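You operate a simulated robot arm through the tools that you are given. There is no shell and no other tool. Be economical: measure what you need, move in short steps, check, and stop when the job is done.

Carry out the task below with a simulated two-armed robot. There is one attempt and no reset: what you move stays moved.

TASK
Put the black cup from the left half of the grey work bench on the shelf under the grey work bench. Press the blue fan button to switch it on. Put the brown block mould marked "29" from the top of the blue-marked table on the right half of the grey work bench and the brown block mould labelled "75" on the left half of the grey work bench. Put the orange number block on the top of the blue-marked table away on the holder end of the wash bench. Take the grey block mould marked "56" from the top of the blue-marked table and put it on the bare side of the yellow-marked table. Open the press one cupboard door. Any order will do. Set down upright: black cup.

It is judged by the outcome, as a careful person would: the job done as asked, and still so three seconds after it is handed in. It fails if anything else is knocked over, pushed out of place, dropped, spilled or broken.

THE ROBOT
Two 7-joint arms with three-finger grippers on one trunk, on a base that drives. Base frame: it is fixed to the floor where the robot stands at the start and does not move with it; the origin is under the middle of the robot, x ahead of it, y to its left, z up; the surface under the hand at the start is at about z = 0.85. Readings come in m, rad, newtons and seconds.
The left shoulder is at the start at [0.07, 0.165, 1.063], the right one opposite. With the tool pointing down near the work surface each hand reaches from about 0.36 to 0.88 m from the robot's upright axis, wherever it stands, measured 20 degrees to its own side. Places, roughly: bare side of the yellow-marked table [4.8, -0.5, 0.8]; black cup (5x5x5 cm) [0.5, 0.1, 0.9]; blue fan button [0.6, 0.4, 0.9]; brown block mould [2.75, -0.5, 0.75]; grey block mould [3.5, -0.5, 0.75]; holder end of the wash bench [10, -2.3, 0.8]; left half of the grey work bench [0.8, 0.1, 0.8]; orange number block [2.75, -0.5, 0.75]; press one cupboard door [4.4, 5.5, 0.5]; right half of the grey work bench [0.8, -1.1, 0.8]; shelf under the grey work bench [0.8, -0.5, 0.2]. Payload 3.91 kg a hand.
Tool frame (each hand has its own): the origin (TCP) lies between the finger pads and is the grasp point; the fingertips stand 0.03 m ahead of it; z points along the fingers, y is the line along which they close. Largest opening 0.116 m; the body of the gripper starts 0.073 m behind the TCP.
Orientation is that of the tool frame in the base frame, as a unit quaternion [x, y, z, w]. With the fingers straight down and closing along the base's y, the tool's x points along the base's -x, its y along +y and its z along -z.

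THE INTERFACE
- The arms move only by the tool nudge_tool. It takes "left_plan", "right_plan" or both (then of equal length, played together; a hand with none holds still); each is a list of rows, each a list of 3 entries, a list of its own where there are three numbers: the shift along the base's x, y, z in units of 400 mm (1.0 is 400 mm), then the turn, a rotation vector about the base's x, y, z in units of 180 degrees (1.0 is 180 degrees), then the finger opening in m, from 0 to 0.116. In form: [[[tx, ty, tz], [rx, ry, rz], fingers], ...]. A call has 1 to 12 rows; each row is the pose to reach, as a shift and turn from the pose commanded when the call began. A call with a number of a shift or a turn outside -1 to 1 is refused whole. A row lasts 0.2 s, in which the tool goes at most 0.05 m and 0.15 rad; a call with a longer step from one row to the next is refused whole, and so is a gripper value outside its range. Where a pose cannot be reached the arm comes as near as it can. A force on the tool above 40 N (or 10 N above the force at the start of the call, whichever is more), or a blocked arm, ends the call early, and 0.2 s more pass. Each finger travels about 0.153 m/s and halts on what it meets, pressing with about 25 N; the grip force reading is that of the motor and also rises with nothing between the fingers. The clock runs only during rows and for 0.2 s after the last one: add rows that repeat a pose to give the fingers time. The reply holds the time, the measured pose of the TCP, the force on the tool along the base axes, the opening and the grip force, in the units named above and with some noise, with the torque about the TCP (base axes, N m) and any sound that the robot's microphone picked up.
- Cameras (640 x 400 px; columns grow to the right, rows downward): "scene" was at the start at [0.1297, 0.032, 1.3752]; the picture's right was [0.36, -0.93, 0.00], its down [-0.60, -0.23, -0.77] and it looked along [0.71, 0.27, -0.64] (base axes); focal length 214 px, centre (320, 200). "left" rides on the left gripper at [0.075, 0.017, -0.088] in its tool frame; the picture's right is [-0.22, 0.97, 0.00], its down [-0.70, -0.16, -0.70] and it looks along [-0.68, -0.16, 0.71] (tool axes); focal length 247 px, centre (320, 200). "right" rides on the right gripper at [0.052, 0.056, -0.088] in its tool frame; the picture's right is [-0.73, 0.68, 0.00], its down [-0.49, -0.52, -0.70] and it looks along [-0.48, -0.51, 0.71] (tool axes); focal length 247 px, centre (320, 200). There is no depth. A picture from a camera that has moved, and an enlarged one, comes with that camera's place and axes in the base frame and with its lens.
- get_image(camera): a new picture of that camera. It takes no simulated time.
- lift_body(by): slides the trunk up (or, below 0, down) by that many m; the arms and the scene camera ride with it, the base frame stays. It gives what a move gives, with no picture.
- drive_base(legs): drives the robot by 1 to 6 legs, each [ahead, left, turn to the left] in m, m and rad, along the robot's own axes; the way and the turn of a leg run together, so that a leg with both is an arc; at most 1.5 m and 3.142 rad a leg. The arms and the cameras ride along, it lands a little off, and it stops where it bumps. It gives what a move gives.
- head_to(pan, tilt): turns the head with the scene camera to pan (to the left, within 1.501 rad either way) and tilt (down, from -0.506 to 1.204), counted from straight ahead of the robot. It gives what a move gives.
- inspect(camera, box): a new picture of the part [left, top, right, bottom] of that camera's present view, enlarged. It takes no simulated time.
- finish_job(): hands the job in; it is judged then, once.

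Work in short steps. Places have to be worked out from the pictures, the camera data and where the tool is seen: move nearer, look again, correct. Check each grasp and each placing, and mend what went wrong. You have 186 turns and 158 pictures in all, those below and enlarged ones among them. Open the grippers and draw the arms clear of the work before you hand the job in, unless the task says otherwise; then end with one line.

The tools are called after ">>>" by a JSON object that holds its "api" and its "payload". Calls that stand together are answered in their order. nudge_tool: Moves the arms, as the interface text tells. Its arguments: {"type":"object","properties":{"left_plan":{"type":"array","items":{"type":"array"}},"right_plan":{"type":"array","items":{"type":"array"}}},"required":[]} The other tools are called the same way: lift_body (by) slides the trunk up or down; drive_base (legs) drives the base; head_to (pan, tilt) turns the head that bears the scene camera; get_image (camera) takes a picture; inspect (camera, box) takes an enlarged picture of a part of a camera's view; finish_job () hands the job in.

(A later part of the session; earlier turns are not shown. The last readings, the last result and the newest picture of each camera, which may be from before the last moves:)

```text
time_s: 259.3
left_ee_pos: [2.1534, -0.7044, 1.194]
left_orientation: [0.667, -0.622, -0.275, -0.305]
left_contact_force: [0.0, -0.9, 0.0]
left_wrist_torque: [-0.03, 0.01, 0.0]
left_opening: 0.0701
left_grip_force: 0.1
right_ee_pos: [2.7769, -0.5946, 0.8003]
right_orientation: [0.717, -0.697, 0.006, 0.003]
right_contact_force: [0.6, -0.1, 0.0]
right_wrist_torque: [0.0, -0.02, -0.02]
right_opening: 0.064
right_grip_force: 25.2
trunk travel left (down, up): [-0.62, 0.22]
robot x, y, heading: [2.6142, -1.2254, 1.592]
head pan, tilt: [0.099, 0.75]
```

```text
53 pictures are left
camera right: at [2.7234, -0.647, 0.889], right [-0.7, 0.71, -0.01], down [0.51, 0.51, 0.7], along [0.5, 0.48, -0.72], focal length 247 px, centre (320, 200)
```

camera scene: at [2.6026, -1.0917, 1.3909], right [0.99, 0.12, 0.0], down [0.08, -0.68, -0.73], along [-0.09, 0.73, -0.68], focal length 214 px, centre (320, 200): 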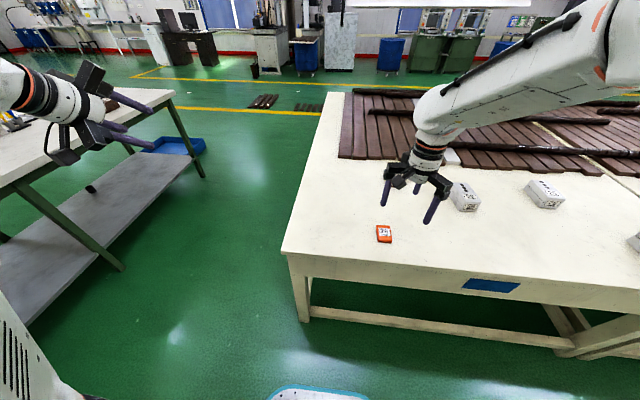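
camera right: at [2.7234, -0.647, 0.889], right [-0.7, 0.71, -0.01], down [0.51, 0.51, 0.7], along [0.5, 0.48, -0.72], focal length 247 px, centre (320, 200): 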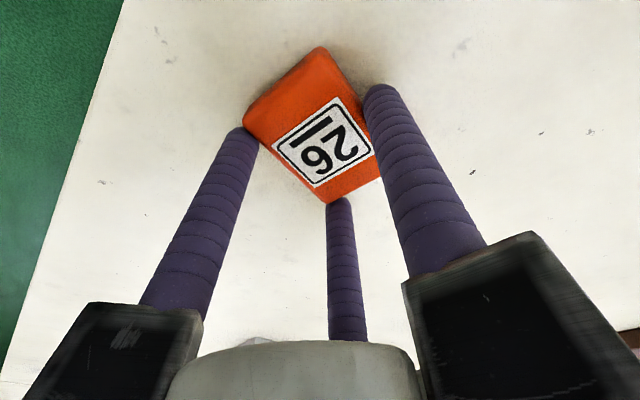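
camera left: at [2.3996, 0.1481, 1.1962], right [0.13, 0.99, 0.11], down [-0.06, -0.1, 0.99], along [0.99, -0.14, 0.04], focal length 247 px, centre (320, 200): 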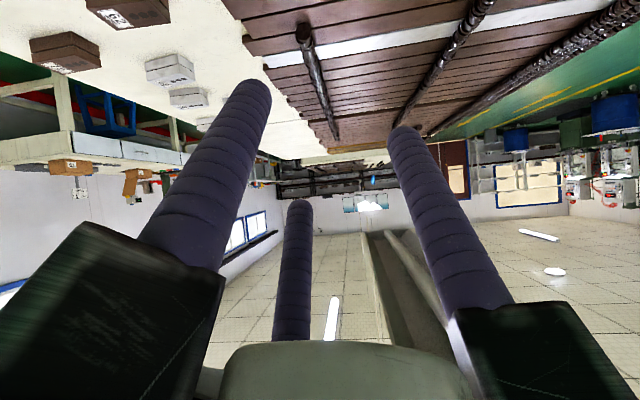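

Gripped at 64 mm as predicted. I lift and check that it holds.

>>> {"api": "nudge_tool", "payload": {"right_plan": [[[0, 0, 0.03], [0, 0, 0], 0.04], [[0, 0, 0.1], [0, 0, 0], 0.04], [[0, 0, 0.2], [0, 0, 0], 0.04], [[0, 0, 0.3], [0, 0, 0], 0.04], [[0, 0, 0.4], [0, 0, 0], 0.04], [[0, 0, 0.5], [0, 0, 0], 0.04], [[0, -0.1, 0.53], [0, 0, 0], 0.04], [[0, -0.2, 0.56], [0, 0, 0], 0.04], [[0, -0.3, 0.6], [0, 0, 0], 0.04]]}}

>>> {"api": "get_image", "payload": {"camera": "right"}}

```text
time_s: 261.3
left_ee_pos: [2.1536, -0.7057, 1.1964]
left_orientation: [0.666, -0.622, -0.277, -0.304]
left_contact_force: [0.3, -1.1, 1.0]
left_wrist_torque: [0.04, 0.04, 0.0]
left_opening: 0.0699
left_grip_force: 0.0
right_ee_pos: [2.7779, -0.7149, 1.0461]
right_orientation: [0.717, -0.697, 0.006, 0.002]
right_contact_force: [-0.1, -1.2, -0.5]
right_wrist_torque: [0.03, 0.03, 0.0]
right_opening: 0.0635
right_grip_force: 25.0
trunk travel left (down, up): [-0.62, 0.22]
robot x, y, heading: [2.6128, -1.2247, 1.594]
head pan, tilt: [0.099, 0.75]
```

```text
52 pictures are left
camera right: at [2.7233, -0.7678, 1.1343], right [-0.7, 0.71, -0.01], down [0.51, 0.51, 0.7], along [0.5, 0.48, -0.72], focal length 247 px, centre (320, 200)
```

right: 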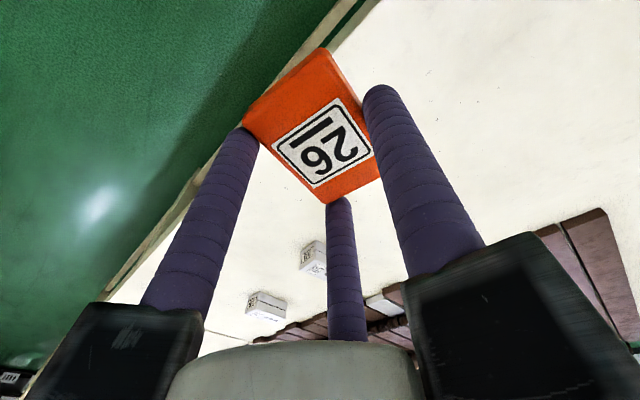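

The orange block is held. I turn to face +x and drive down the aisle toward the wash bench, looking as I go.

>>> {"api": "drive_base", "payload": {"legs": [[0, 0, -1.592], [1.3, 0, 0]]}}

>>> {"api": "head_to", "payload": {"pan": -0.1, "tilt": 0.4}}

>>> {"api": "get_image", "payload": {"camera": "scene"}}

```text
time_s: 271.7
left_ee_pos: [4.4469, -0.7414, 1.1943]
left_orientation: [-0.027, 0.912, -0.024, 0.409]
left_contact_force: [-0.3, 0.4, -0.3]
left_wrist_torque: [-0.02, 0.02, -0.03]
left_opening: 0.0701
left_grip_force: 0.1
right_ee_pos: [4.4334, -1.3666, 1.0464]
right_orientation: [-0.01, 1.0, -0.004, -0.007]
right_contact_force: [-0.4, 0.0, -0.4]
right_wrist_torque: [0.03, 0.0, 0.0]
right_opening: 0.0615
right_grip_force: 24.5
trunk travel left (down, up): [-0.62, 0.22]
robot x, y, heading: [3.9212, -1.2024, 0.017]
head pan, tilt: [0.099, 0.75]
```

```text
time_s: 272.5
left_ee_pos: [4.4459, -0.7409, 1.1944]
left_orientation: [-0.028, 0.911, -0.023, 0.41]
left_contact_force: [0.0, -0.8, -0.1]
left_wrist_torque: [-0.02, 0.0, -0.01]
left_opening: 0.0699
left_grip_force: 0.1
right_ee_pos: [4.4318, -1.3664, 1.0456]
right_orientation: [-0.01, 1.0, -0.002, -0.007]
right_contact_force: [-0.5, 0.2, 0.7]
right_wrist_torque: [0.02, 0.04, 0.01]
right_opening: 0.0616
right_grip_force: 24.7
trunk travel left (down, up): [-0.62, 0.22]
robot x, y, heading: [3.925, -1.1992, 0.022]
head pan, tilt: [-0.099, 0.4]
```

```text
51 pictures are left
camera scene: at [4.0636, -1.2047, 1.4219], right [-0.09, -1.0, 0.0], down [-0.39, 0.03, -0.92], along [0.92, -0.08, -0.39], focal length 214 px, centre (320, 200)
```

scene: 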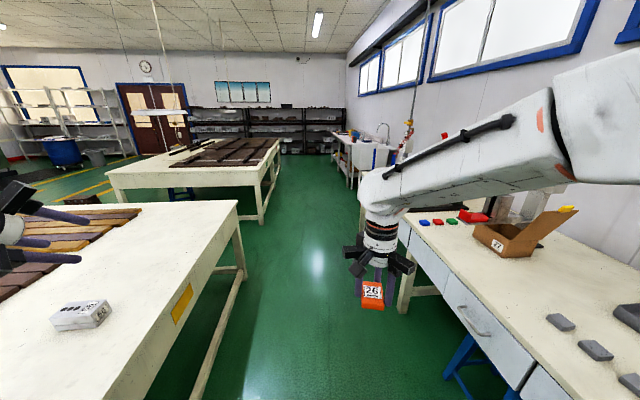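

The opening shrank by 2 mm; I check the orange block in the hand.

>>> {"api": "get_image", "payload": {"camera": "right"}}

```text
50 pictures are left
camera right: at [4.3815, -1.3103, 1.1335], right [0.72, 0.7, -0.01], down [0.51, -0.51, 0.7], along [0.48, -0.51, -0.72], focal length 247 px, centre (320, 200)
```

right: 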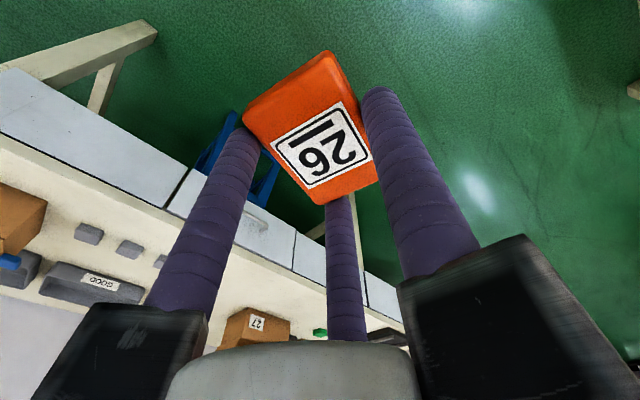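

It has turned only a few degrees and is still caged. I drive on gently in two legs and check again.

>>> {"api": "drive_base", "payload": {"legs": [[1.3, 0, -0.02], [1.3, 0, 0]]}}

>>> {"api": "get_image", "payload": {"camera": "scene"}}

```text
time_s: 285.1
left_ee_pos: [7.0164, -0.7097, 1.1941]
left_orientation: [-0.034, 0.911, -0.019, 0.41]
left_contact_force: [0.8, 0.2, 0.2]
left_wrist_torque: [0.01, 0.01, 0.03]
left_opening: 0.0697
left_grip_force: 0.0
right_ee_pos: [7.0125, -1.3354, 1.0456]
right_orientation: [-0.017, 1.0, -0.003, -0.007]
right_contact_force: [-0.5, 0.6, 0.7]
right_wrist_torque: [-0.02, -0.03, 0.0]
right_opening: 0.0602
right_grip_force: 25.3
trunk travel left (down, up): [-0.62, 0.22]
robot x, y, heading: [6.4978, -1.1779, 0.025]
head pan, tilt: [-0.099, 0.4]
```

```text
49 pictures are left
camera scene: at [6.6408, -1.1793, 1.422], right [-0.07, -1.0, 0.0], down [-0.39, 0.03, -0.92], along [0.92, -0.07, -0.39], focal length 214 px, centre (320, 200)
```

scene: 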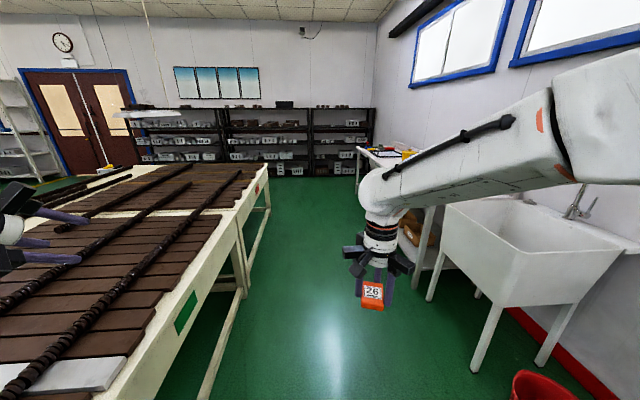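

I continue 1.3 m and look at the wash bench.

>>> {"api": "drive_base", "payload": {"legs": [[1.4, -0.1, -0.025]]}}

>>> {"api": "head_to", "payload": {"pan": -0.5, "tilt": 0.5}}

>>> {"api": "get_image", "payload": {"camera": "scene"}}

>>> {"api": "get_image", "payload": {"camera": "right"}}

```text
time_s: 292.1
left_ee_pos: [8.4273, -0.8078, 1.1937]
left_orientation: [-0.021, 0.911, -0.025, 0.41]
left_contact_force: [-0.6, 0.2, -0.2]
left_wrist_torque: [0.03, 0.02, 0.01]
left_opening: 0.0696
left_grip_force: 0.1
right_ee_pos: [8.4051, -1.4326, 1.0458]
right_orientation: [-0.003, 1.0, -0.002, -0.007]
right_contact_force: [0.6, 0.2, -0.8]
right_wrist_torque: [-0.03, -0.02, -0.02]
right_opening: 0.0597
right_grip_force: 24.8
trunk travel left (down, up): [-0.62, 0.22]
robot x, y, heading: [7.8974, -1.2598, -0.004]
head pan, tilt: [-0.099, 0.4]
```

```text
time_s: 292.9
left_ee_pos: [8.4278, -0.8082, 1.1933]
left_orientation: [-0.021, 0.911, -0.025, 0.41]
left_contact_force: [-0.5, -0.1, 0.0]
left_wrist_torque: [-0.01, 0.02, 0.01]
left_opening: 0.0697
left_grip_force: 0.0
right_ee_pos: [8.4047, -1.4326, 1.0444]
right_orientation: [-0.003, 1.0, -0.003, -0.007]
right_contact_force: [-0.3, 0.7, 0.0]
right_wrist_torque: [-0.01, 0.01, 0.02]
right_opening: 0.0596
right_grip_force: 24.8
trunk travel left (down, up): [-0.62, 0.22]
robot x, y, heading: [7.8945, -1.259, -0.002]
head pan, tilt: [-0.499, 0.499]
```

```text
48 pictures are left
camera scene: at [8.0258, -1.3001, 1.4128], right [-0.48, -0.88, 0.0], down [-0.42, 0.23, -0.88], along [0.77, -0.42, -0.48], focal length 214 px, centre (320, 200)
```

scene: 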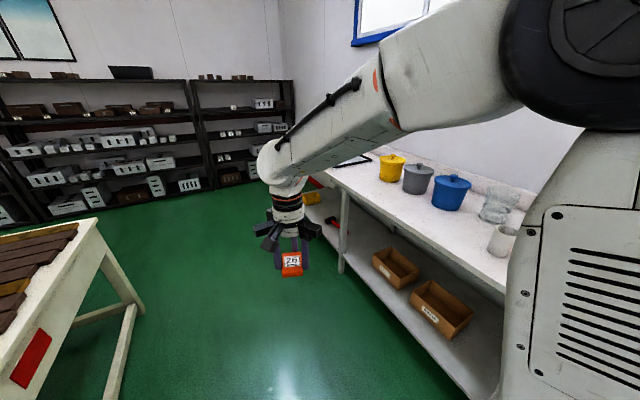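

```text
47 pictures are left
camera right: at [8.3544, -1.3762, 1.1335], right [0.73, 0.68, -0.01], down [0.5, -0.52, 0.7], along [0.47, -0.51, -0.72], focal length 247 px, centre (320, 200)
```

right: 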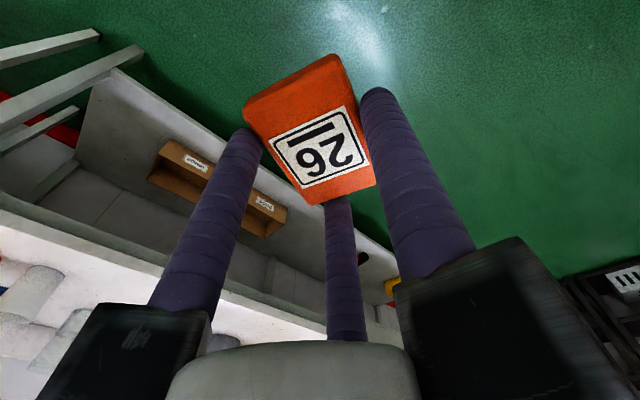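

The wash bench is on the right. I drive further along and turn to face it to find the holder end.

>>> {"api": "drive_base", "payload": {"legs": [[1.0, 0.05, 0], [0, 0, -1.57]]}}

>>> {"api": "head_to", "payload": {"pan": 0.3, "tilt": 0.6}}

>>> {"api": "get_image", "payload": {"camera": "scene"}}

```text
time_s: 302.1
left_ee_pos: [9.3714, -1.7293, 1.1929]
left_orientation: [0.625, 0.663, -0.307, 0.274]
left_contact_force: [0.1, 0.4, -0.5]
left_wrist_torque: [-0.02, -0.01, 0.01]
left_opening: 0.0698
left_grip_force: 0.1
right_ee_pos: [8.7459, -1.7162, 1.045]
right_orientation: [0.7, 0.714, 0.002, -0.007]
right_contact_force: [-1.1, 0.1, -0.7]
right_wrist_torque: [0.04, 0.01, 0.02]
right_opening: 0.0593
right_grip_force: 25.1
trunk travel left (down, up): [-0.62, 0.22]
robot x, y, heading: [8.9138, -1.2037, -1.551]
head pan, tilt: [-0.499, 0.499]
```

```text
time_s: 303.2
left_ee_pos: [9.3726, -1.7306, 1.1931]
left_orientation: [0.624, 0.665, -0.306, 0.272]
left_contact_force: [0.0, -0.1, -0.8]
left_wrist_torque: [0.02, -0.01, 0.02]
left_opening: 0.0698
left_grip_force: 0.0
right_ee_pos: [8.7459, -1.7159, 1.0453]
right_orientation: [0.7, 0.714, 0.003, -0.007]
right_contact_force: [-0.9, 0.2, -0.3]
right_wrist_torque: [-0.01, 0.04, 0.01]
right_opening: 0.0591
right_grip_force: 24.4
trunk travel left (down, up): [-0.62, 0.22]
robot x, y, heading: [8.9129, -1.2041, -1.557]
head pan, tilt: [0.3, 0.6]
```

```text
46 pictures are left
camera scene: at [8.9398, -1.3369, 1.4005], right [-0.96, -0.29, 0.0], down [-0.17, 0.57, -0.8], along [0.23, -0.77, -0.59], focal length 214 px, centre (320, 200)
```

scene: 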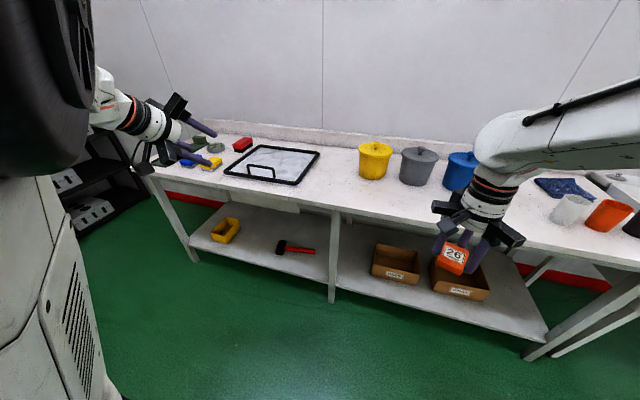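

The left end (x ≈ 10) carries the other coloured number blocks and a black frame. I enlarge that part.

>>> {"api": "inspect", "payload": {"camera": "scene", "box": [140, 110, 340, 230]}}

```text
3.20 times, centred on (240, 170) of scene
camera zoom: at [8.9398, -1.3369, 1.4005], right [-0.96, -0.29, 0.0], down [-0.17, 0.57, -0.8], along [0.23, -0.77, -0.59], focal length 686 px, centre (576, 296)
```

zoom: 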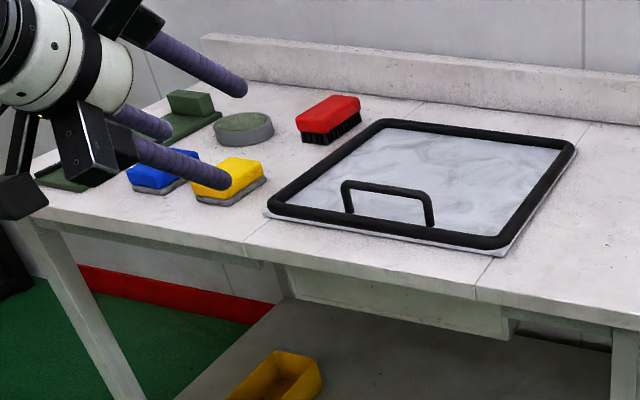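

Sponges, a brush and pads are there; part is hidden by my left hand. I shift left 0.85 m and look again.

>>> {"api": "drive_base", "payload": {"legs": [[0, 0.85, -0.016]]}}

>>> {"api": "head_to", "payload": {"pan": 0.0, "tilt": 0.7}}

>>> {"api": "get_image", "payload": {"camera": "scene"}}

```text
time_s: 307.7
left_ee_pos: [10.2161, -1.7351, 1.1942]
left_orientation: [0.631, 0.658, -0.309, 0.27]
left_contact_force: [0.2, -0.2, -0.5]
left_wrist_torque: [0.0, 0.01, 0.0]
left_opening: 0.0699
left_grip_force: 0.0
right_ee_pos: [9.5913, -1.7093, 1.0455]
right_orientation: [0.707, 0.707, 0.003, -0.006]
right_contact_force: [0.3, -0.5, -0.4]
right_wrist_torque: [0.0, 0.02, -0.01]
right_opening: 0.0592
right_grip_force: 25.0
trunk travel left (down, up): [-0.62, 0.22]
robot x, y, heading: [9.7648, -1.1997, -1.579]
head pan, tilt: [0.3, 0.6]
```

```text
time_s: 308.5
left_ee_pos: [10.2167, -1.7343, 1.195]
left_orientation: [0.63, 0.658, -0.309, 0.272]
left_contact_force: [1.1, 0.4, -0.3]
left_wrist_torque: [0.0, 0.04, -0.01]
left_opening: 0.0698
left_grip_force: 0.1
right_ee_pos: [9.5919, -1.7088, 1.0451]
right_orientation: [0.707, 0.707, 0.003, -0.008]
right_contact_force: [0.9, 0.3, -0.6]
right_wrist_torque: [-0.02, 0.01, -0.01]
right_opening: 0.0593
right_grip_force: 25.4
trunk travel left (down, up): [-0.62, 0.22]
robot x, y, heading: [9.7679, -1.2005, -1.577]
head pan, tilt: [0.0, 0.7]
```

```text
44 pictures are left
camera scene: at [9.7677, -1.3345, 1.3951], right [-1.0, 0.0, 0.0], down [0.0, 0.64, -0.76], along [0.0, -0.76, -0.64], focal length 214 px, centre (320, 200)
```

scene: 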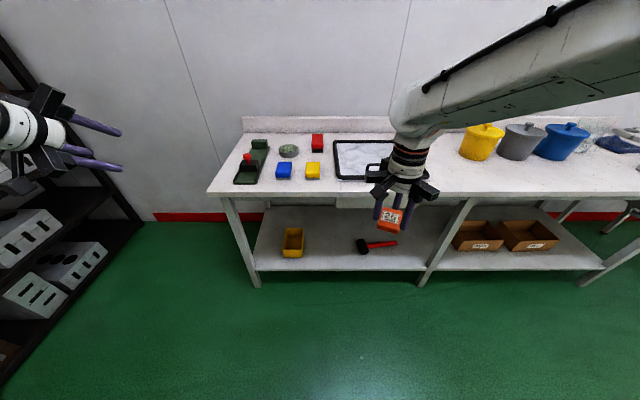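

>>> {"api": "inspect", "payload": {"camera": "scene", "box": [200, 110, 340, 210]}}

```text
4.00 times, centred on (270, 160) of scene
camera zoom: at [9.7677, -1.3345, 1.3951], right [-1.0, 0.0, 0.0], down [0.0, 0.64, -0.76], along [0.0, -0.76, -0.64], focal length 858 px, centre (520, 360)
```

zoom: 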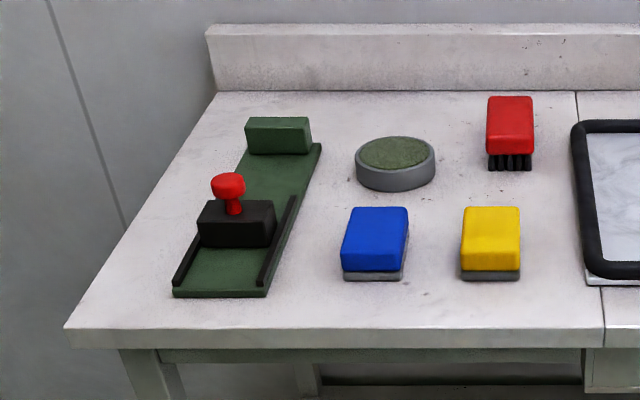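

The holder jig stands at the far end (x ≈ 10.1). A free spot lies on the front strip at about (9.88, −2.14), between the sponges. I move the base there and take a hand view.

>>> {"api": "drive_base", "payload": {"legs": [[0, 0.275, 0], [0.22, 0, 0]]}}

>>> {"api": "get_image", "payload": {"camera": "right"}}

>>> {"api": "get_image", "payload": {"camera": "scene"}}

```text
time_s: 311.7
left_ee_pos: [10.4869, -1.957, 1.1932]
left_orientation: [0.628, 0.661, -0.307, 0.272]
left_contact_force: [-0.3, -0.4, -1.4]
left_wrist_torque: [-0.02, 0.01, -0.01]
left_opening: 0.0699
left_grip_force: 0.2
right_ee_pos: [9.8612, -1.9349, 1.0447]
right_orientation: [0.705, 0.709, 0.003, -0.007]
right_contact_force: [0.7, 1.3, -0.3]
right_wrist_torque: [-0.02, -0.02, 0.04]
right_opening: 0.0592
right_grip_force: 24.6
trunk travel left (down, up): [-0.62, 0.22]
robot x, y, heading: [10.0329, -1.4258, -1.569]
head pan, tilt: [0.0, 0.7]
```

```text
42 pictures are left
camera right: at [9.919, -1.884, 1.1336], right [0.69, -0.73, -0.01], down [-0.52, -0.5, 0.7], along [-0.51, -0.47, -0.72], focal length 247 px, centre (320, 200)
```

right: 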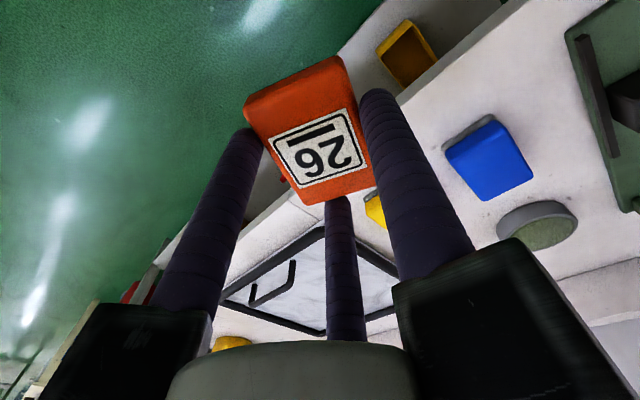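

```text
41 pictures are left
camera scene: at [10.0352, -1.5597, 1.3951], right [-1.0, 0.0, 0.0], down [0.0, 0.64, -0.76], along [0.0, -0.76, -0.64], focal length 214 px, centre (320, 200)
```

scene: 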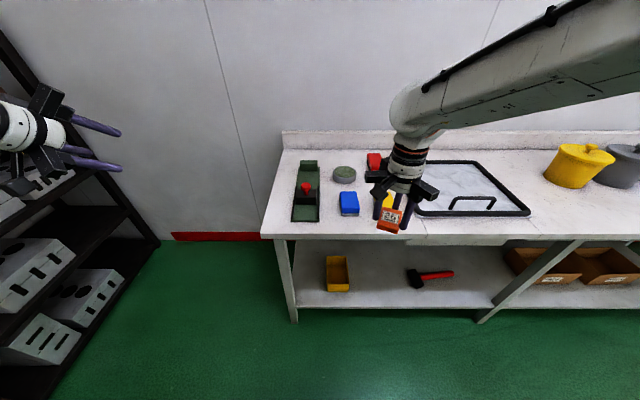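

Refined: free strip y ≈ −2.07…−2.18, spot centre (9.85, −2.125). I bring the block above it at low height and look.

>>> {"api": "nudge_tool", "payload": {"right_plan": [[[0, -0.1, 0], [0, 0, 0], 0.04], [[-0.02, -0.2, 0], [0, 0, 0], 0.04], [[-0.04, -0.3, -0.02], [0, 0, 0], 0.04], [[-0.05, -0.4, -0.05], [0, 0, 0], 0.04], [[-0.052, -0.478, -0.1], [0, 0, 0], 0.04], [[-0.052, -0.478, -0.2], [0, 0, 0], 0.04], [[-0.052, -0.478, -0.3], [0, 0, 0], 0.04], [[-0.052, -0.478, -0.4], [0, 0, 0], 0.04], [[-0.052, -0.478, -0.4], [0, 0, 0], 0.04]]}}

>>> {"api": "get_image", "payload": {"camera": "right"}}

>>> {"api": "inspect", "payload": {"camera": "scene", "box": [280, 140, 440, 260]}}

```text
time_s: 313.4
left_ee_pos: [10.4863, -1.9558, 1.1952]
left_orientation: [0.629, 0.66, -0.309, 0.272]
left_contact_force: [-1.3, -0.4, 0.1]
left_wrist_torque: [0.02, -0.01, -0.01]
left_opening: 0.07
left_grip_force: 0.1
right_ee_pos: [9.8412, -2.1298, 0.9199]
right_orientation: [0.704, 0.711, -0.001, -0.002]
right_contact_force: [2.8, 6.7, 13.8]
right_wrist_torque: [-0.08, 0.17, -0.09]
right_opening: 0.0592
right_grip_force: 25.0
trunk travel left (down, up): [-0.62, 0.22]
robot x, y, heading: [10.0345, -1.4279, -1.569]
head pan, tilt: [0.0, 0.7]
stopped in row 8 (right hand): the force on the tool passed its limit at 80 N (the readings are from after the stop); the commanded pose is now the measured one
```

```text
40 pictures are left
camera right: at [9.8986, -2.0765, 1.0074], right [0.69, -0.73, 0.0], down [-0.51, -0.49, 0.7], along [-0.51, -0.48, -0.71], focal length 247 px, centre (320, 200)
```

right: 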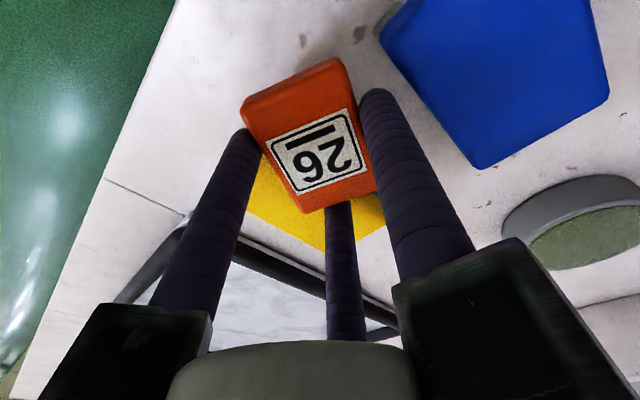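

```text
3.33 times, centred on (360, 200) of scene
camera zoom: at [10.0357, -1.5578, 1.3954], right [-1.0, 0.0, 0.0], down [0.0, 0.64, -0.77], along [0.0, -0.77, -0.64], focal length 715 px, centre (187, 200)
```

zoom: 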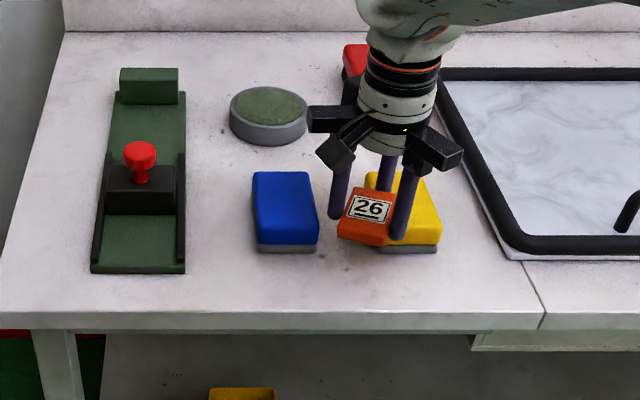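

I met the yellow sponge's top: the bench is at about z = 0.84, so things are nearer than I assumed. I rise, shift to (9.855, −2.088) in the clear front strip, and look before lowering.

>>> {"api": "nudge_tool", "payload": {"right_plan": [[[0, 0, 0.05], [0, 0, 0], 0.04], [[0, 0, 0.1], [0, 0, 0], 0.04], [[0.035, 0.105, 0.1], [0, 0, 0], 0.04], [[0.035, 0.105, 0.05], [0, 0, 0], 0.04], [[0.035, 0.105, 0], [0, 0, 0], 0.04], [[0.035, 0.105, -0.05], [0, 0, 0], 0.04], [[0.035, 0.105, -0.05], [0, 0, 0], 0.04]]}}

>>> {"api": "inspect", "payload": {"camera": "scene", "box": [280, 140, 440, 260]}}

>>> {"api": "get_image", "payload": {"camera": "right"}}

```text
time_s: 315.1
left_ee_pos: [10.4858, -1.9585, 1.1936]
left_orientation: [0.629, 0.66, -0.307, 0.272]
left_contact_force: [-0.6, 0.1, -0.7]
left_wrist_torque: [0.03, -0.01, 0.03]
left_opening: 0.0698
left_grip_force: 0.1
right_ee_pos: [9.8516, -2.0906, 0.8978]
right_orientation: [0.704, 0.71, -0.001, -0.004]
right_contact_force: [-0.8, -0.4, -0.5]
right_wrist_torque: [-0.02, 0.0, -0.01]
right_opening: 0.0592
right_grip_force: 25.7
trunk travel left (down, up): [-0.62, 0.22]
robot x, y, heading: [10.0386, -1.4273, -1.572]
head pan, tilt: [0.0, 0.7]
```

```text
3.33 times, centred on (360, 200) of scene
camera zoom: at [10.0346, -1.5602, 1.395], right [-1.0, 0.0, 0.0], down [0.0, 0.64, -0.76], along [0.0, -0.76, -0.64], focal length 715 px, centre (187, 200)
```

zoom: 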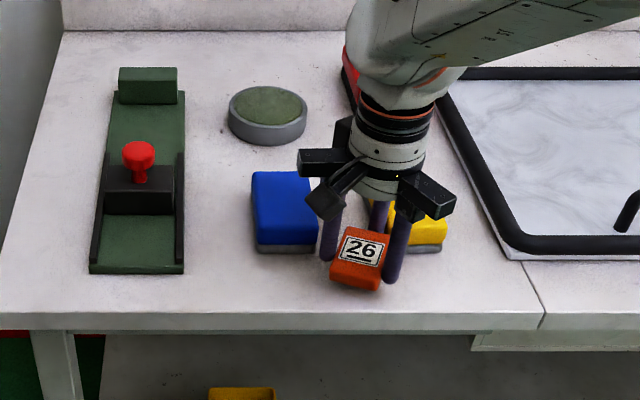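

```text
37 pictures are left
camera right: at [9.9095, -2.038, 0.985], right [0.69, -0.73, -0.01], down [-0.51, -0.49, 0.7], along [-0.51, -0.48, -0.71], focal length 247 px, centre (320, 200)
```

right: 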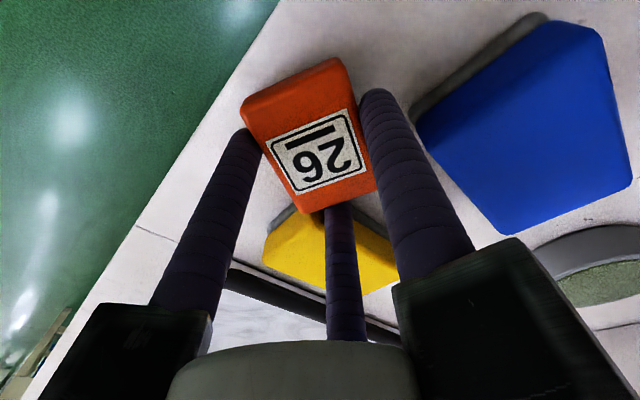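

Nearly right; I shift 8 mm further from the yellow sponge and lower gently until contact.

>>> {"api": "nudge_tool", "payload": {"right_plan": [[[0.02, 0.006, 0], [0, 0, 0], 0.04], [[0.02, 0.006, -0.025], [0, 0, 0], 0.04], [[0.02, 0.006, -0.04], [0, 0, 0], 0.04], [[0.02, 0.006, -0.05], [0, 0, 0], 0.04], [[0.02, 0.006, -0.05], [0, 0, 0], 0.04]]}}

>>> {"api": "inspect", "payload": {"camera": "scene", "box": [280, 140, 440, 260]}}

```text
time_s: 316.2
left_ee_pos: [10.486, -1.9553, 1.194]
left_orientation: [0.629, 0.66, -0.308, 0.272]
left_contact_force: [0.4, 0.0, 0.4]
left_wrist_torque: [0.02, 0.02, 0.0]
left_opening: 0.0699
left_grip_force: 0.0
right_ee_pos: [9.8607, -2.0842, 0.8811]
right_orientation: [0.704, 0.71, -0.002, -0.002]
right_contact_force: [-6.4, -1.3, 27.4]
right_wrist_torque: [0.91, -0.33, 0.25]
right_opening: 0.059
right_grip_force: 24.9
trunk travel left (down, up): [-0.62, 0.22]
robot x, y, heading: [10.031, -1.4297, -1.57]
head pan, tilt: [0.0, 0.7]
```

```text
3.33 times, centred on (360, 200) of scene
camera zoom: at [10.0349, -1.557, 1.3957], right [-1.0, 0.0, 0.0], down [0.0, 0.64, -0.77], along [0.0, -0.77, -0.64], focal length 715 px, centre (187, 200)
```

zoom: 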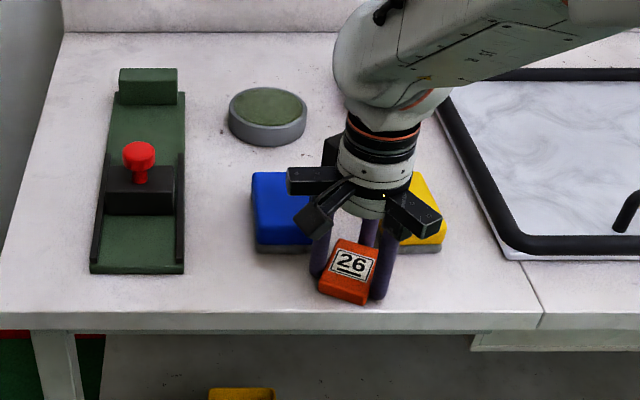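

Contact on the bench, but rather near the edge. I lift 4 mm, move 12 mm inward, set down again and release.

>>> {"api": "nudge_tool", "payload": {"right_plan": [[[0, 0, 0.015], [0, 0, 0], 0.04], [[0, -0.015, 0.015], [0, 0, 0], 0.04], [[0, -0.03, 0.015], [0, 0, 0], 0.04], [[0, -0.03, 0.002], [0, 0, 0], 0.04], [[0, -0.03, 0.002], [0, 0, 0], 0.06], [[0, -0.03, 0.002], [0, 0, 0], 0.07], [[0, -0.03, 0.002], [0, 0, 0], 0.074], [[0, -0.03, 0.08], [0, 0, 0], 0.074], [[0, -0.03, 0.18], [0, 0, 0], 0.074], [[0, -0.03, 0.28], [0, 0, 0], 0.074], [[0, 0.07, 0.34], [0, 0, 0], 0.074], [[0, 0.17, 0.4], [0, 0, 0], 0.074]]}}

>>> {"api": "inspect", "payload": {"camera": "scene", "box": [280, 140, 440, 260]}}

```text
time_s: 318.9
left_ee_pos: [10.4859, -1.9551, 1.1936]
left_orientation: [0.629, 0.66, -0.307, 0.272]
left_contact_force: [-0.3, -0.5, 0.4]
left_wrist_torque: [-0.01, 0.0, 0.01]
left_opening: 0.0697
left_grip_force: 0.1
right_ee_pos: [9.8632, -2.0173, 1.043]
right_orientation: [0.704, 0.71, -0.001, -0.003]
right_contact_force: [-0.2, -0.6, 0.8]
right_wrist_torque: [-0.06, 0.03, -0.02]
right_opening: 0.074
right_grip_force: 0.2
trunk travel left (down, up): [-0.62, 0.22]
robot x, y, heading: [10.0381, -1.4266, -1.567]
head pan, tilt: [0.0, 0.7]
```

```text
3.33 times, centred on (360, 200) of scene
camera zoom: at [10.0351, -1.5573, 1.3953], right [-1.0, 0.0, 0.0], down [0.0, 0.64, -0.77], along [0.0, -0.77, -0.64], focal length 715 px, centre (187, 200)
```

zoom: 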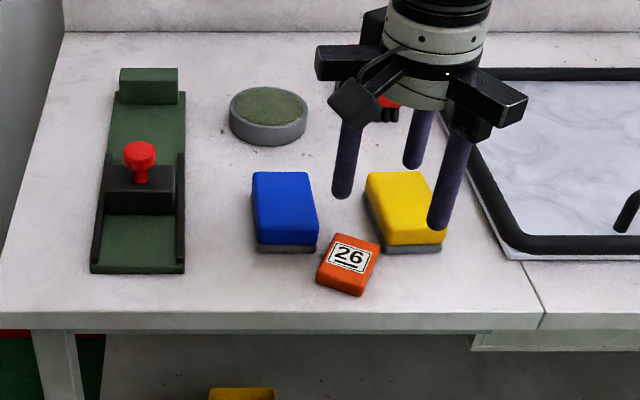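

The orange block is set on the holder end. Last task: the cupboard door. I back off, turn to face +y and look across the end corridor.

>>> {"api": "drive_base", "payload": {"legs": [[-0.25, 0, 0], [0, 0, 3.14], [0.3, -0.3, 0]]}}

>>> {"api": "head_to", "payload": {"pan": 0.3, "tilt": 0.45}}

>>> {"api": "get_image", "payload": {"camera": "scene"}}

```text
time_s: 330.3
left_ee_pos: [9.8692, -0.3295, 1.1941]
left_orientation: [0.663, -0.626, -0.272, -0.307]
left_contact_force: [-1.0, 0.4, 0.0]
left_wrist_torque: [-0.02, -0.03, 0.0]
left_opening: 0.0702
left_grip_force: 0.1
right_ee_pos: [10.4917, -0.2634, 1.0415]
right_orientation: [0.713, -0.701, 0.003, -0.001]
right_contact_force: [-0.8, 0.1, 0.6]
right_wrist_torque: [0.02, -0.04, 0.02]
right_opening: 0.0741
right_grip_force: 0.1
trunk travel left (down, up): [-0.62, 0.22]
robot x, y, heading: [10.324, -0.8563, 1.581]
head pan, tilt: [0.0, 0.7]
```

```text
time_s: 331.1
left_ee_pos: [9.8696, -0.3287, 1.1923]
left_orientation: [0.664, -0.626, -0.272, -0.307]
left_contact_force: [-0.1, 0.2, 0.0]
left_wrist_torque: [0.03, -0.02, 0.0]
left_opening: 0.0699
left_grip_force: 0.1
right_ee_pos: [10.4917, -0.2635, 1.042]
right_orientation: [0.713, -0.701, 0.003, 0.0]
right_contact_force: [-0.2, -0.1, 0.2]
right_wrist_torque: [0.02, -0.02, -0.02]
right_opening: 0.0735
right_grip_force: 0.1
trunk travel left (down, up): [-0.62, 0.22]
robot x, y, heading: [10.3201, -0.8584, 1.579]
head pan, tilt: [0.3, 0.45]
```

```text
34 pictures are left
camera scene: at [10.2985, -0.7184, 1.4103], right [0.96, 0.29, 0.0], down [0.14, -0.48, -0.86], along [-0.25, 0.83, -0.5], focal length 214 px, centre (320, 200)
```

scene: 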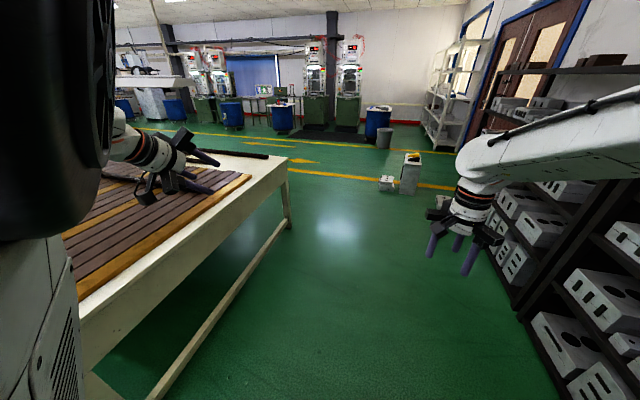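

The corridor is clear. I go forward, then left past the table end, and on to the walkway at y ≈ 3.

>>> {"api": "drive_base", "payload": {"legs": [[1.2, 0.1, 0], [1.2, 0.1, 0], [0, 0.9, 0], [1.3, 0, 0], [0, 1.4, 0]]}}

>>> {"api": "get_image", "payload": {"camera": "scene"}}

```text
time_s: 360.1
left_ee_pos: [7.2839, 3.2845, 1.193]
left_orientation: [0.68, -0.608, -0.28, -0.299]
left_contact_force: [0.0, 0.1, -0.7]
left_wrist_torque: [0.0, 0.0, 0.01]
left_opening: 0.0699
left_grip_force: 0.1
right_ee_pos: [7.904, 3.3823, 1.0412]
right_orientation: [0.732, -0.681, 0.003, -0.001]
right_contact_force: [-0.8, 0.2, -1.6]
right_wrist_torque: [-0.01, -0.01, -0.01]
right_opening: 0.0738
right_grip_force: 0.1
trunk travel left (down, up): [-0.62, 0.22]
robot x, y, heading: [7.7672, 2.7813, 1.634]
head pan, tilt: [0.3, 0.45]
```

```text
33 pictures are left
camera scene: at [7.729, 2.9155, 1.4068], right [0.92, 0.39, 0.0], down [0.21, -0.49, -0.84], along [-0.33, 0.78, -0.54], focal length 214 px, centre (320, 200)
```

scene: 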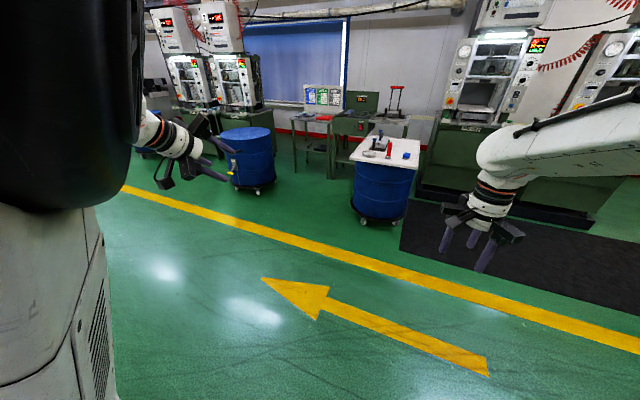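

The presses stand along the far wall. I keep strafing left toward x ≈ 5 and look.

>>> {"api": "drive_base", "payload": {"legs": [[0, 1.4, -0.06], [0, 1.3, 0]]}}

>>> {"api": "get_image", "payload": {"camera": "scene"}}

```text
time_s: 373.1
left_ee_pos: [4.6492, 3.3222, 1.1932]
left_orientation: [0.649, -0.64, -0.266, -0.314]
left_contact_force: [-0.4, 0.1, 0.0]
left_wrist_torque: [-0.01, 0.02, -0.01]
left_opening: 0.07
left_grip_force: 0.0
right_ee_pos: [5.2739, 3.3621, 1.0413]
right_orientation: [-0.698, 0.716, -0.003, 0.0]
right_contact_force: [0.1, 0.6, 0.1]
right_wrist_torque: [0.01, -0.01, -0.01]
right_opening: 0.074
right_grip_force: 0.1
trunk travel left (down, up): [-0.62, 0.22]
robot x, y, heading: [5.0797, 2.7762, 1.536]
head pan, tilt: [0.3, 0.45]
```

```text
32 pictures are left
camera scene: at [5.0573, 2.9131, 1.4103], right [0.96, 0.29, 0.0], down [0.15, -0.48, -0.86], along [-0.25, 0.83, -0.5], focal length 214 px, centre (320, 200)
```

scene: 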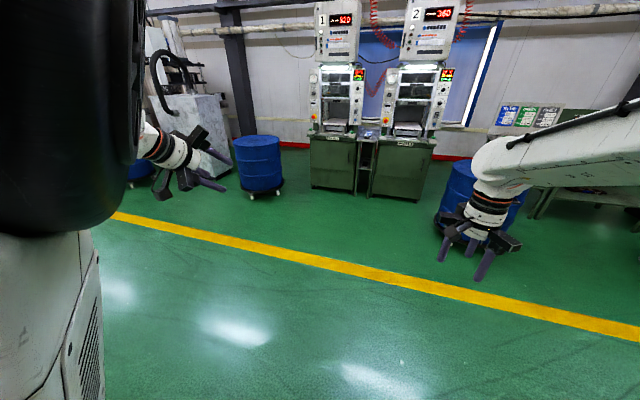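

Press 1 with its green cupboard is straight ahead. I enlarge its door to find the handle and hinge side.

>>> {"api": "inspect", "payload": {"camera": "scene", "box": [290, 115, 390, 205]}}

```text
4.44 times, centred on (340, 160) of scene
camera zoom: at [5.0573, 2.9131, 1.4103], right [0.96, 0.29, 0.0], down [0.15, -0.48, -0.86], along [-0.25, 0.83, -0.5], focal length 953 px, centre (231, 378)
```

zoom: 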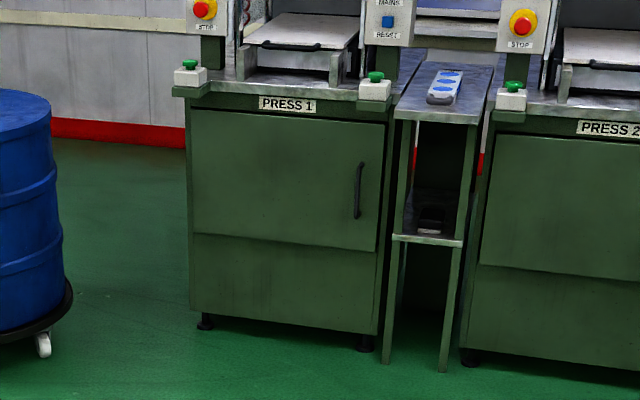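

The handle is a vertical bar at about (4.65, 5.44, 0.53), so the hinge is on the left (x ≈ 4.16). I approach, lower the trunk, and look closer.

>>> {"api": "drive_base", "payload": {"legs": [[0, 0.55, 0.035], [1.3, 0, 0]]}}

>>> {"api": "lift_body", "payload": {"by": -0.4}}

>>> {"api": "head_to", "payload": {"pan": 0.0, "tilt": 0.35}}

>>> {"api": "get_image", "payload": {"camera": "scene"}}

```text
time_s: 382.5
left_ee_pos: [4.0616, 4.6267, 1.1932]
left_orientation: [0.666, -0.623, -0.272, -0.307]
left_contact_force: [-0.4, -0.2, -0.3]
left_wrist_torque: [-0.01, 0.04, -0.03]
left_opening: 0.0701
left_grip_force: 0.0
right_ee_pos: [4.6847, 4.6989, 1.0402]
right_orientation: [0.716, -0.698, 0.003, -0.001]
right_contact_force: [-0.4, -0.8, -0.1]
right_wrist_torque: [0.0, 0.02, -0.01]
right_opening: 0.0738
right_grip_force: 0.1
trunk travel left (down, up): [-0.62, 0.22]
robot x, y, heading: [4.5192, 4.1047, 1.593]
head pan, tilt: [0.3, 0.45]
```

```text
time_s: 386.3
left_ee_pos: [4.0622, 4.6263, 0.7927]
left_orientation: [0.667, -0.622, -0.273, -0.306]
left_contact_force: [0.0, -0.1, -0.1]
left_wrist_torque: [0.02, 0.02, -0.01]
left_opening: 0.0698
left_grip_force: 0.1
right_ee_pos: [4.6848, 4.6976, 0.6409]
right_orientation: [0.716, -0.698, 0.003, 0.0]
right_contact_force: [-0.2, 1.0, -0.6]
right_wrist_torque: [-0.05, 0.0, 0.07]
right_opening: 0.0741
right_grip_force: 0.2
trunk travel left (down, up): [-0.22, 0.62]
robot x, y, heading: [4.5232, 4.1027, 1.588]
head pan, tilt: [0.3, 0.45]
```

```text
time_s: 387.1
left_ee_pos: [4.0605, 4.6274, 0.7915]
left_orientation: [0.666, -0.623, -0.273, -0.306]
left_contact_force: [-0.1, 0.0, 0.5]
left_wrist_torque: [-0.02, -0.01, 0.0]
left_opening: 0.0697
left_grip_force: 0.0
right_ee_pos: [4.6842, 4.6993, 0.6408]
right_orientation: [0.717, -0.697, 0.003, -0.001]
right_contact_force: [0.6, 0.8, -0.1]
right_wrist_torque: [0.01, -0.01, 0.03]
right_opening: 0.0738
right_grip_force: 0.0
trunk travel left (down, up): [-0.22, 0.62]
robot x, y, heading: [4.5198, 4.1041, 1.591]
head pan, tilt: [0.0, 0.351]
```

```text
30 pictures are left
camera scene: at [4.4907, 4.2403, 1.0118], right [0.94, 0.33, 0.0], down [0.16, -0.46, -0.87], along [-0.29, 0.82, -0.49], focal length 214 px, centre (320, 200)
```

scene: 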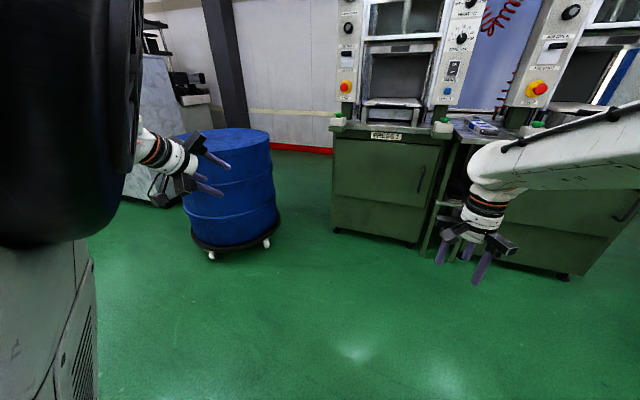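

I enlarge the handle.

>>> {"api": "inspect", "payload": {"camera": "scene", "box": [395, 150, 455, 200]}}

```text
8.00 times, centred on (425, 175) of scene
camera zoom: at [4.4907, 4.2403, 1.0118], right [0.94, 0.33, 0.0], down [0.16, -0.46, -0.87], along [-0.29, 0.82, -0.49], focal length 1716 px, centre (-520, 400)
```

zoom: 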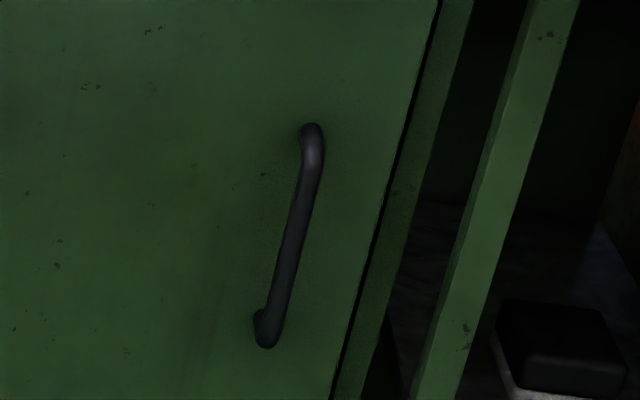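

The bar is about 14 mm thick at (4.656, 5.455), z 0.46–0.59. I rotate the right tool to point forward (+y) for a pinch on the bar.

>>> {"api": "nudge_tool", "payload": {"right_plan": [[[0, 0.03, -0.02], [0.045, 0, 0], 0.06], [[0, 0.06, -0.04], [0.09, 0, 0], 0.06], [[0, 0.1, -0.06], [0.135, 0, 0], 0.06], [[0, 0.14, -0.08], [0.18, 0, 0], 0.06], [[0, 0.18, -0.1], [0.225, 0, 0], 0.06], [[0, 0.22, -0.12], [0.27, 0, 0], 0.06], [[0, 0.26, -0.14], [0.315, 0, 0], 0.06], [[0, 0.3, -0.17], [0.36, 0, 0], 0.06], [[0, 0.34, -0.2], [0.405, 0, 0], 0.06], [[0, 0.36, -0.23], [0.45, 0, 0], 0.06], [[0, 0.37, -0.26], [0.49, 0, 0], 0.06], [[0, 0.37, -0.27], [0.5, 0, 0], 0.06]]}}

>>> {"api": "get_image", "payload": {"camera": "right"}}

```text
time_s: 389.7
left_ee_pos: [4.0607, 4.6268, 0.7924]
left_orientation: [0.666, -0.623, -0.272, -0.306]
left_contact_force: [-1.2, -1.0, 0.7]
left_wrist_torque: [-0.04, -0.01, -0.02]
left_opening: 0.0699
left_grip_force: 0.1
right_ee_pos: [4.6994, 4.8474, 0.535]
right_orientation: [-0.491, 0.511, 0.493, 0.506]
right_contact_force: [0.2, -0.9, 0.0]
right_wrist_torque: [0.03, -0.03, -0.02]
right_opening: 0.0598
right_grip_force: 0.0
trunk travel left (down, up): [-0.22, 0.62]
robot x, y, heading: [4.5205, 4.102, 1.591]
head pan, tilt: [0.0, 0.351]
```

```text
28 pictures are left
camera right: at [4.6408, 4.7618, 0.4839], right [-0.67, 0.03, 0.74], down [0.5, -0.72, 0.48], along [0.54, 0.7, 0.47], focal length 247 px, centre (320, 200)
```

right: 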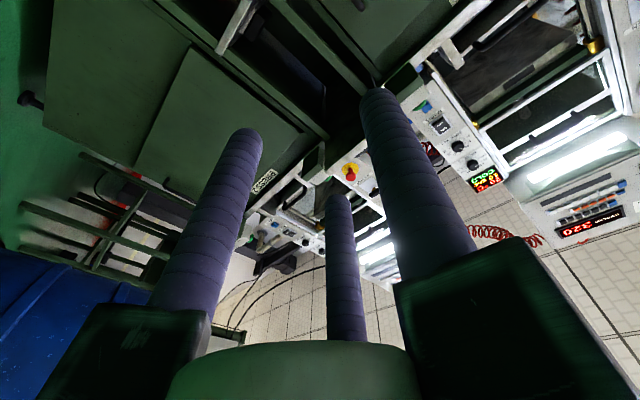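

The right tool now points forward at z 0.535. I raise the trunk 0.15 m so the left hand stays above the door, lower the right hand back, align x with the bar, and drive closer.

>>> {"api": "lift_body", "payload": {"by": 0.15}}

>>> {"api": "nudge_tool", "payload": {"right_plan": [[[-0.02, 0, -0.09], [0, 0, 0], 0.07], [[-0.05, 0, -0.18], [0, 0, 0], 0.07], [[-0.08, 0, -0.27], [0, 0, 0], 0.07], [[-0.108, 0, -0.37], [0, 0, 0], 0.07], [[-0.108, 0, -0.385], [0, 0, 0], 0.07], [[-0.108, 0, -0.385], [0, 0, 0], 0.07]]}}

>>> {"api": "drive_base", "payload": {"legs": [[0.42, 0, -0.02]]}}

>>> {"api": "get_image", "payload": {"camera": "scene"}}

>>> {"api": "get_image", "payload": {"camera": "right"}}

```text
time_s: 391.5
left_ee_pos: [4.0627, 4.6275, 0.941]
left_orientation: [0.666, -0.623, -0.272, -0.306]
left_contact_force: [-0.7, -0.6, -0.6]
left_wrist_torque: [0.0, -0.01, 0.02]
left_opening: 0.07
left_grip_force: 0.0
right_ee_pos: [4.7034, 4.8496, 0.6826]
right_orientation: [-0.493, 0.512, 0.488, 0.507]
right_contact_force: [-0.3, -0.9, -0.9]
right_wrist_torque: [-0.01, -0.01, -0.01]
right_opening: 0.0599
right_grip_force: 0.0
trunk travel left (down, up): [-0.37, 0.47]
robot x, y, heading: [4.5249, 4.1026, 1.588]
head pan, tilt: [0.0, 0.351]
```

```text
time_s: 392.9
left_ee_pos: [4.0614, 4.6266, 0.9414]
left_orientation: [0.667, -0.623, -0.272, -0.306]
left_contact_force: [0.0, -0.4, 0.2]
left_wrist_torque: [-0.02, -0.02, 0.01]
left_opening: 0.0702
left_grip_force: 0.0
right_ee_pos: [4.6421, 4.8467, 0.5274]
right_orientation: [-0.505, 0.496, 0.491, 0.507]
right_contact_force: [-0.1, -0.1, -0.6]
right_wrist_torque: [-0.05, 0.02, -0.01]
right_opening: 0.0697
right_grip_force: 0.0
trunk travel left (down, up): [-0.37, 0.47]
robot x, y, heading: [4.5188, 4.1051, 1.582]
head pan, tilt: [0.0, 0.351]
```

```text
time_s: 395.5
left_ee_pos: [4.0761, 5.0603, 0.941]
left_orientation: [0.658, -0.632, -0.268, -0.31]
left_contact_force: [0.7, 0.3, 0.5]
left_wrist_torque: [-0.04, -0.02, 0.0]
left_opening: 0.0699
left_grip_force: 0.1
right_ee_pos: [4.6609, 5.2635, 0.5267]
right_orientation: [-0.5, 0.502, 0.484, 0.513]
right_contact_force: [0.5, 0.2, -0.2]
right_wrist_torque: [0.03, -0.05, -0.01]
right_opening: 0.0701
right_grip_force: 0.1
trunk travel left (down, up): [-0.37, 0.47]
robot x, y, heading: [4.5191, 4.5221, 1.556]
head pan, tilt: [0.0, 0.351]
```

```text
27 pictures are left
camera scene: at [4.4948, 4.6628, 1.1611], right [0.96, 0.28, 0.0], down [0.14, -0.47, -0.87], along [-0.25, 0.83, -0.5], focal length 214 px, centre (320, 200)
```

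scene: 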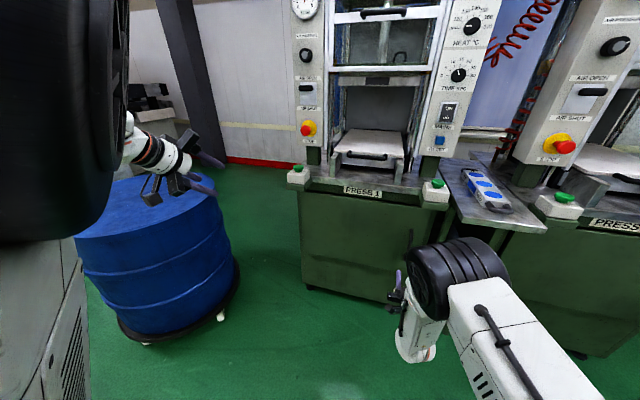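

```text
26 pictures are left
camera right: at [4.6043, 5.177, 0.4736], right [-0.7, 0.03, 0.71], down [0.49, -0.71, 0.5], along [0.52, 0.7, 0.49], focal length 247 px, centre (320, 200)
```

right: 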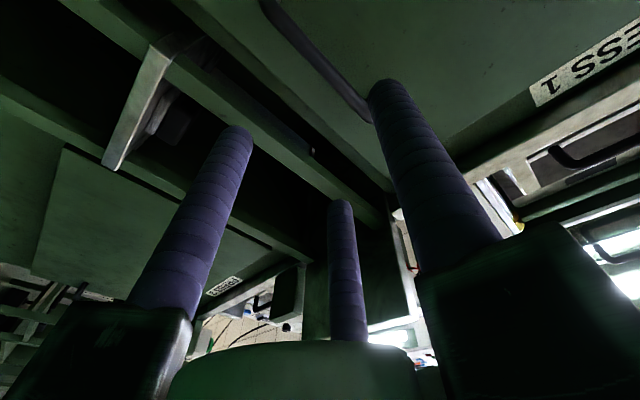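

The bar is at x ≈ 4.668, directly ahead. I align x and drive 0.15 m further, then check.

>>> {"api": "nudge_tool", "payload": {"right_plan": [[[0.03, 0, 0], [0, 0, 0], 0.07], [[0.03, 0, 0], [0, 0, 0], 0.07]]}}

>>> {"api": "drive_base", "payload": {"legs": [[0.14, 0, 0.015]]}}

>>> {"api": "get_image", "payload": {"camera": "right"}}

```text
time_s: 396.1
left_ee_pos: [4.0734, 5.0599, 0.9411]
left_orientation: [0.658, -0.632, -0.268, -0.309]
left_contact_force: [1.4, -0.2, -0.6]
left_wrist_torque: [0.01, -0.04, 0.04]
left_opening: 0.07
left_grip_force: 0.0
right_ee_pos: [4.6722, 5.2627, 0.5284]
right_orientation: [-0.499, 0.503, 0.484, 0.513]
right_contact_force: [-0.1, -0.2, -0.1]
right_wrist_torque: [0.01, 0.02, -0.01]
right_opening: 0.0702
right_grip_force: 0.1
trunk travel left (down, up): [-0.37, 0.47]
robot x, y, heading: [4.5194, 4.5217, 1.561]
head pan, tilt: [0.0, 0.351]
```

```text
time_s: 397.4
left_ee_pos: [4.068, 5.1935, 0.9405]
left_orientation: [0.662, -0.628, -0.27, -0.308]
left_contact_force: [0.3, 1.4, 0.2]
left_wrist_torque: [0.02, 0.01, -0.01]
left_opening: 0.0701
left_grip_force: 0.1
right_ee_pos: [4.6638, 5.4058, 0.5265]
right_orientation: [-0.503, 0.5, 0.487, 0.51]
right_contact_force: [-1.1, 0.8, -0.2]
right_wrist_torque: [0.01, 0.01, 0.01]
right_opening: 0.0699
right_grip_force: 0.0
trunk travel left (down, up): [-0.37, 0.47]
robot x, y, heading: [4.5186, 4.6647, 1.573]
head pan, tilt: [0.0, 0.351]
```

```text
25 pictures are left
camera right: at [4.6081, 5.3181, 0.4732], right [-0.7, 0.02, 0.71], down [0.5, -0.71, 0.5], along [0.51, 0.71, 0.49], focal length 247 px, centre (320, 200)
```

right: 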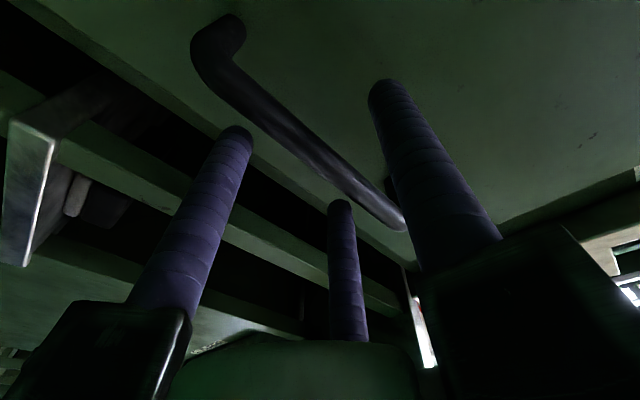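

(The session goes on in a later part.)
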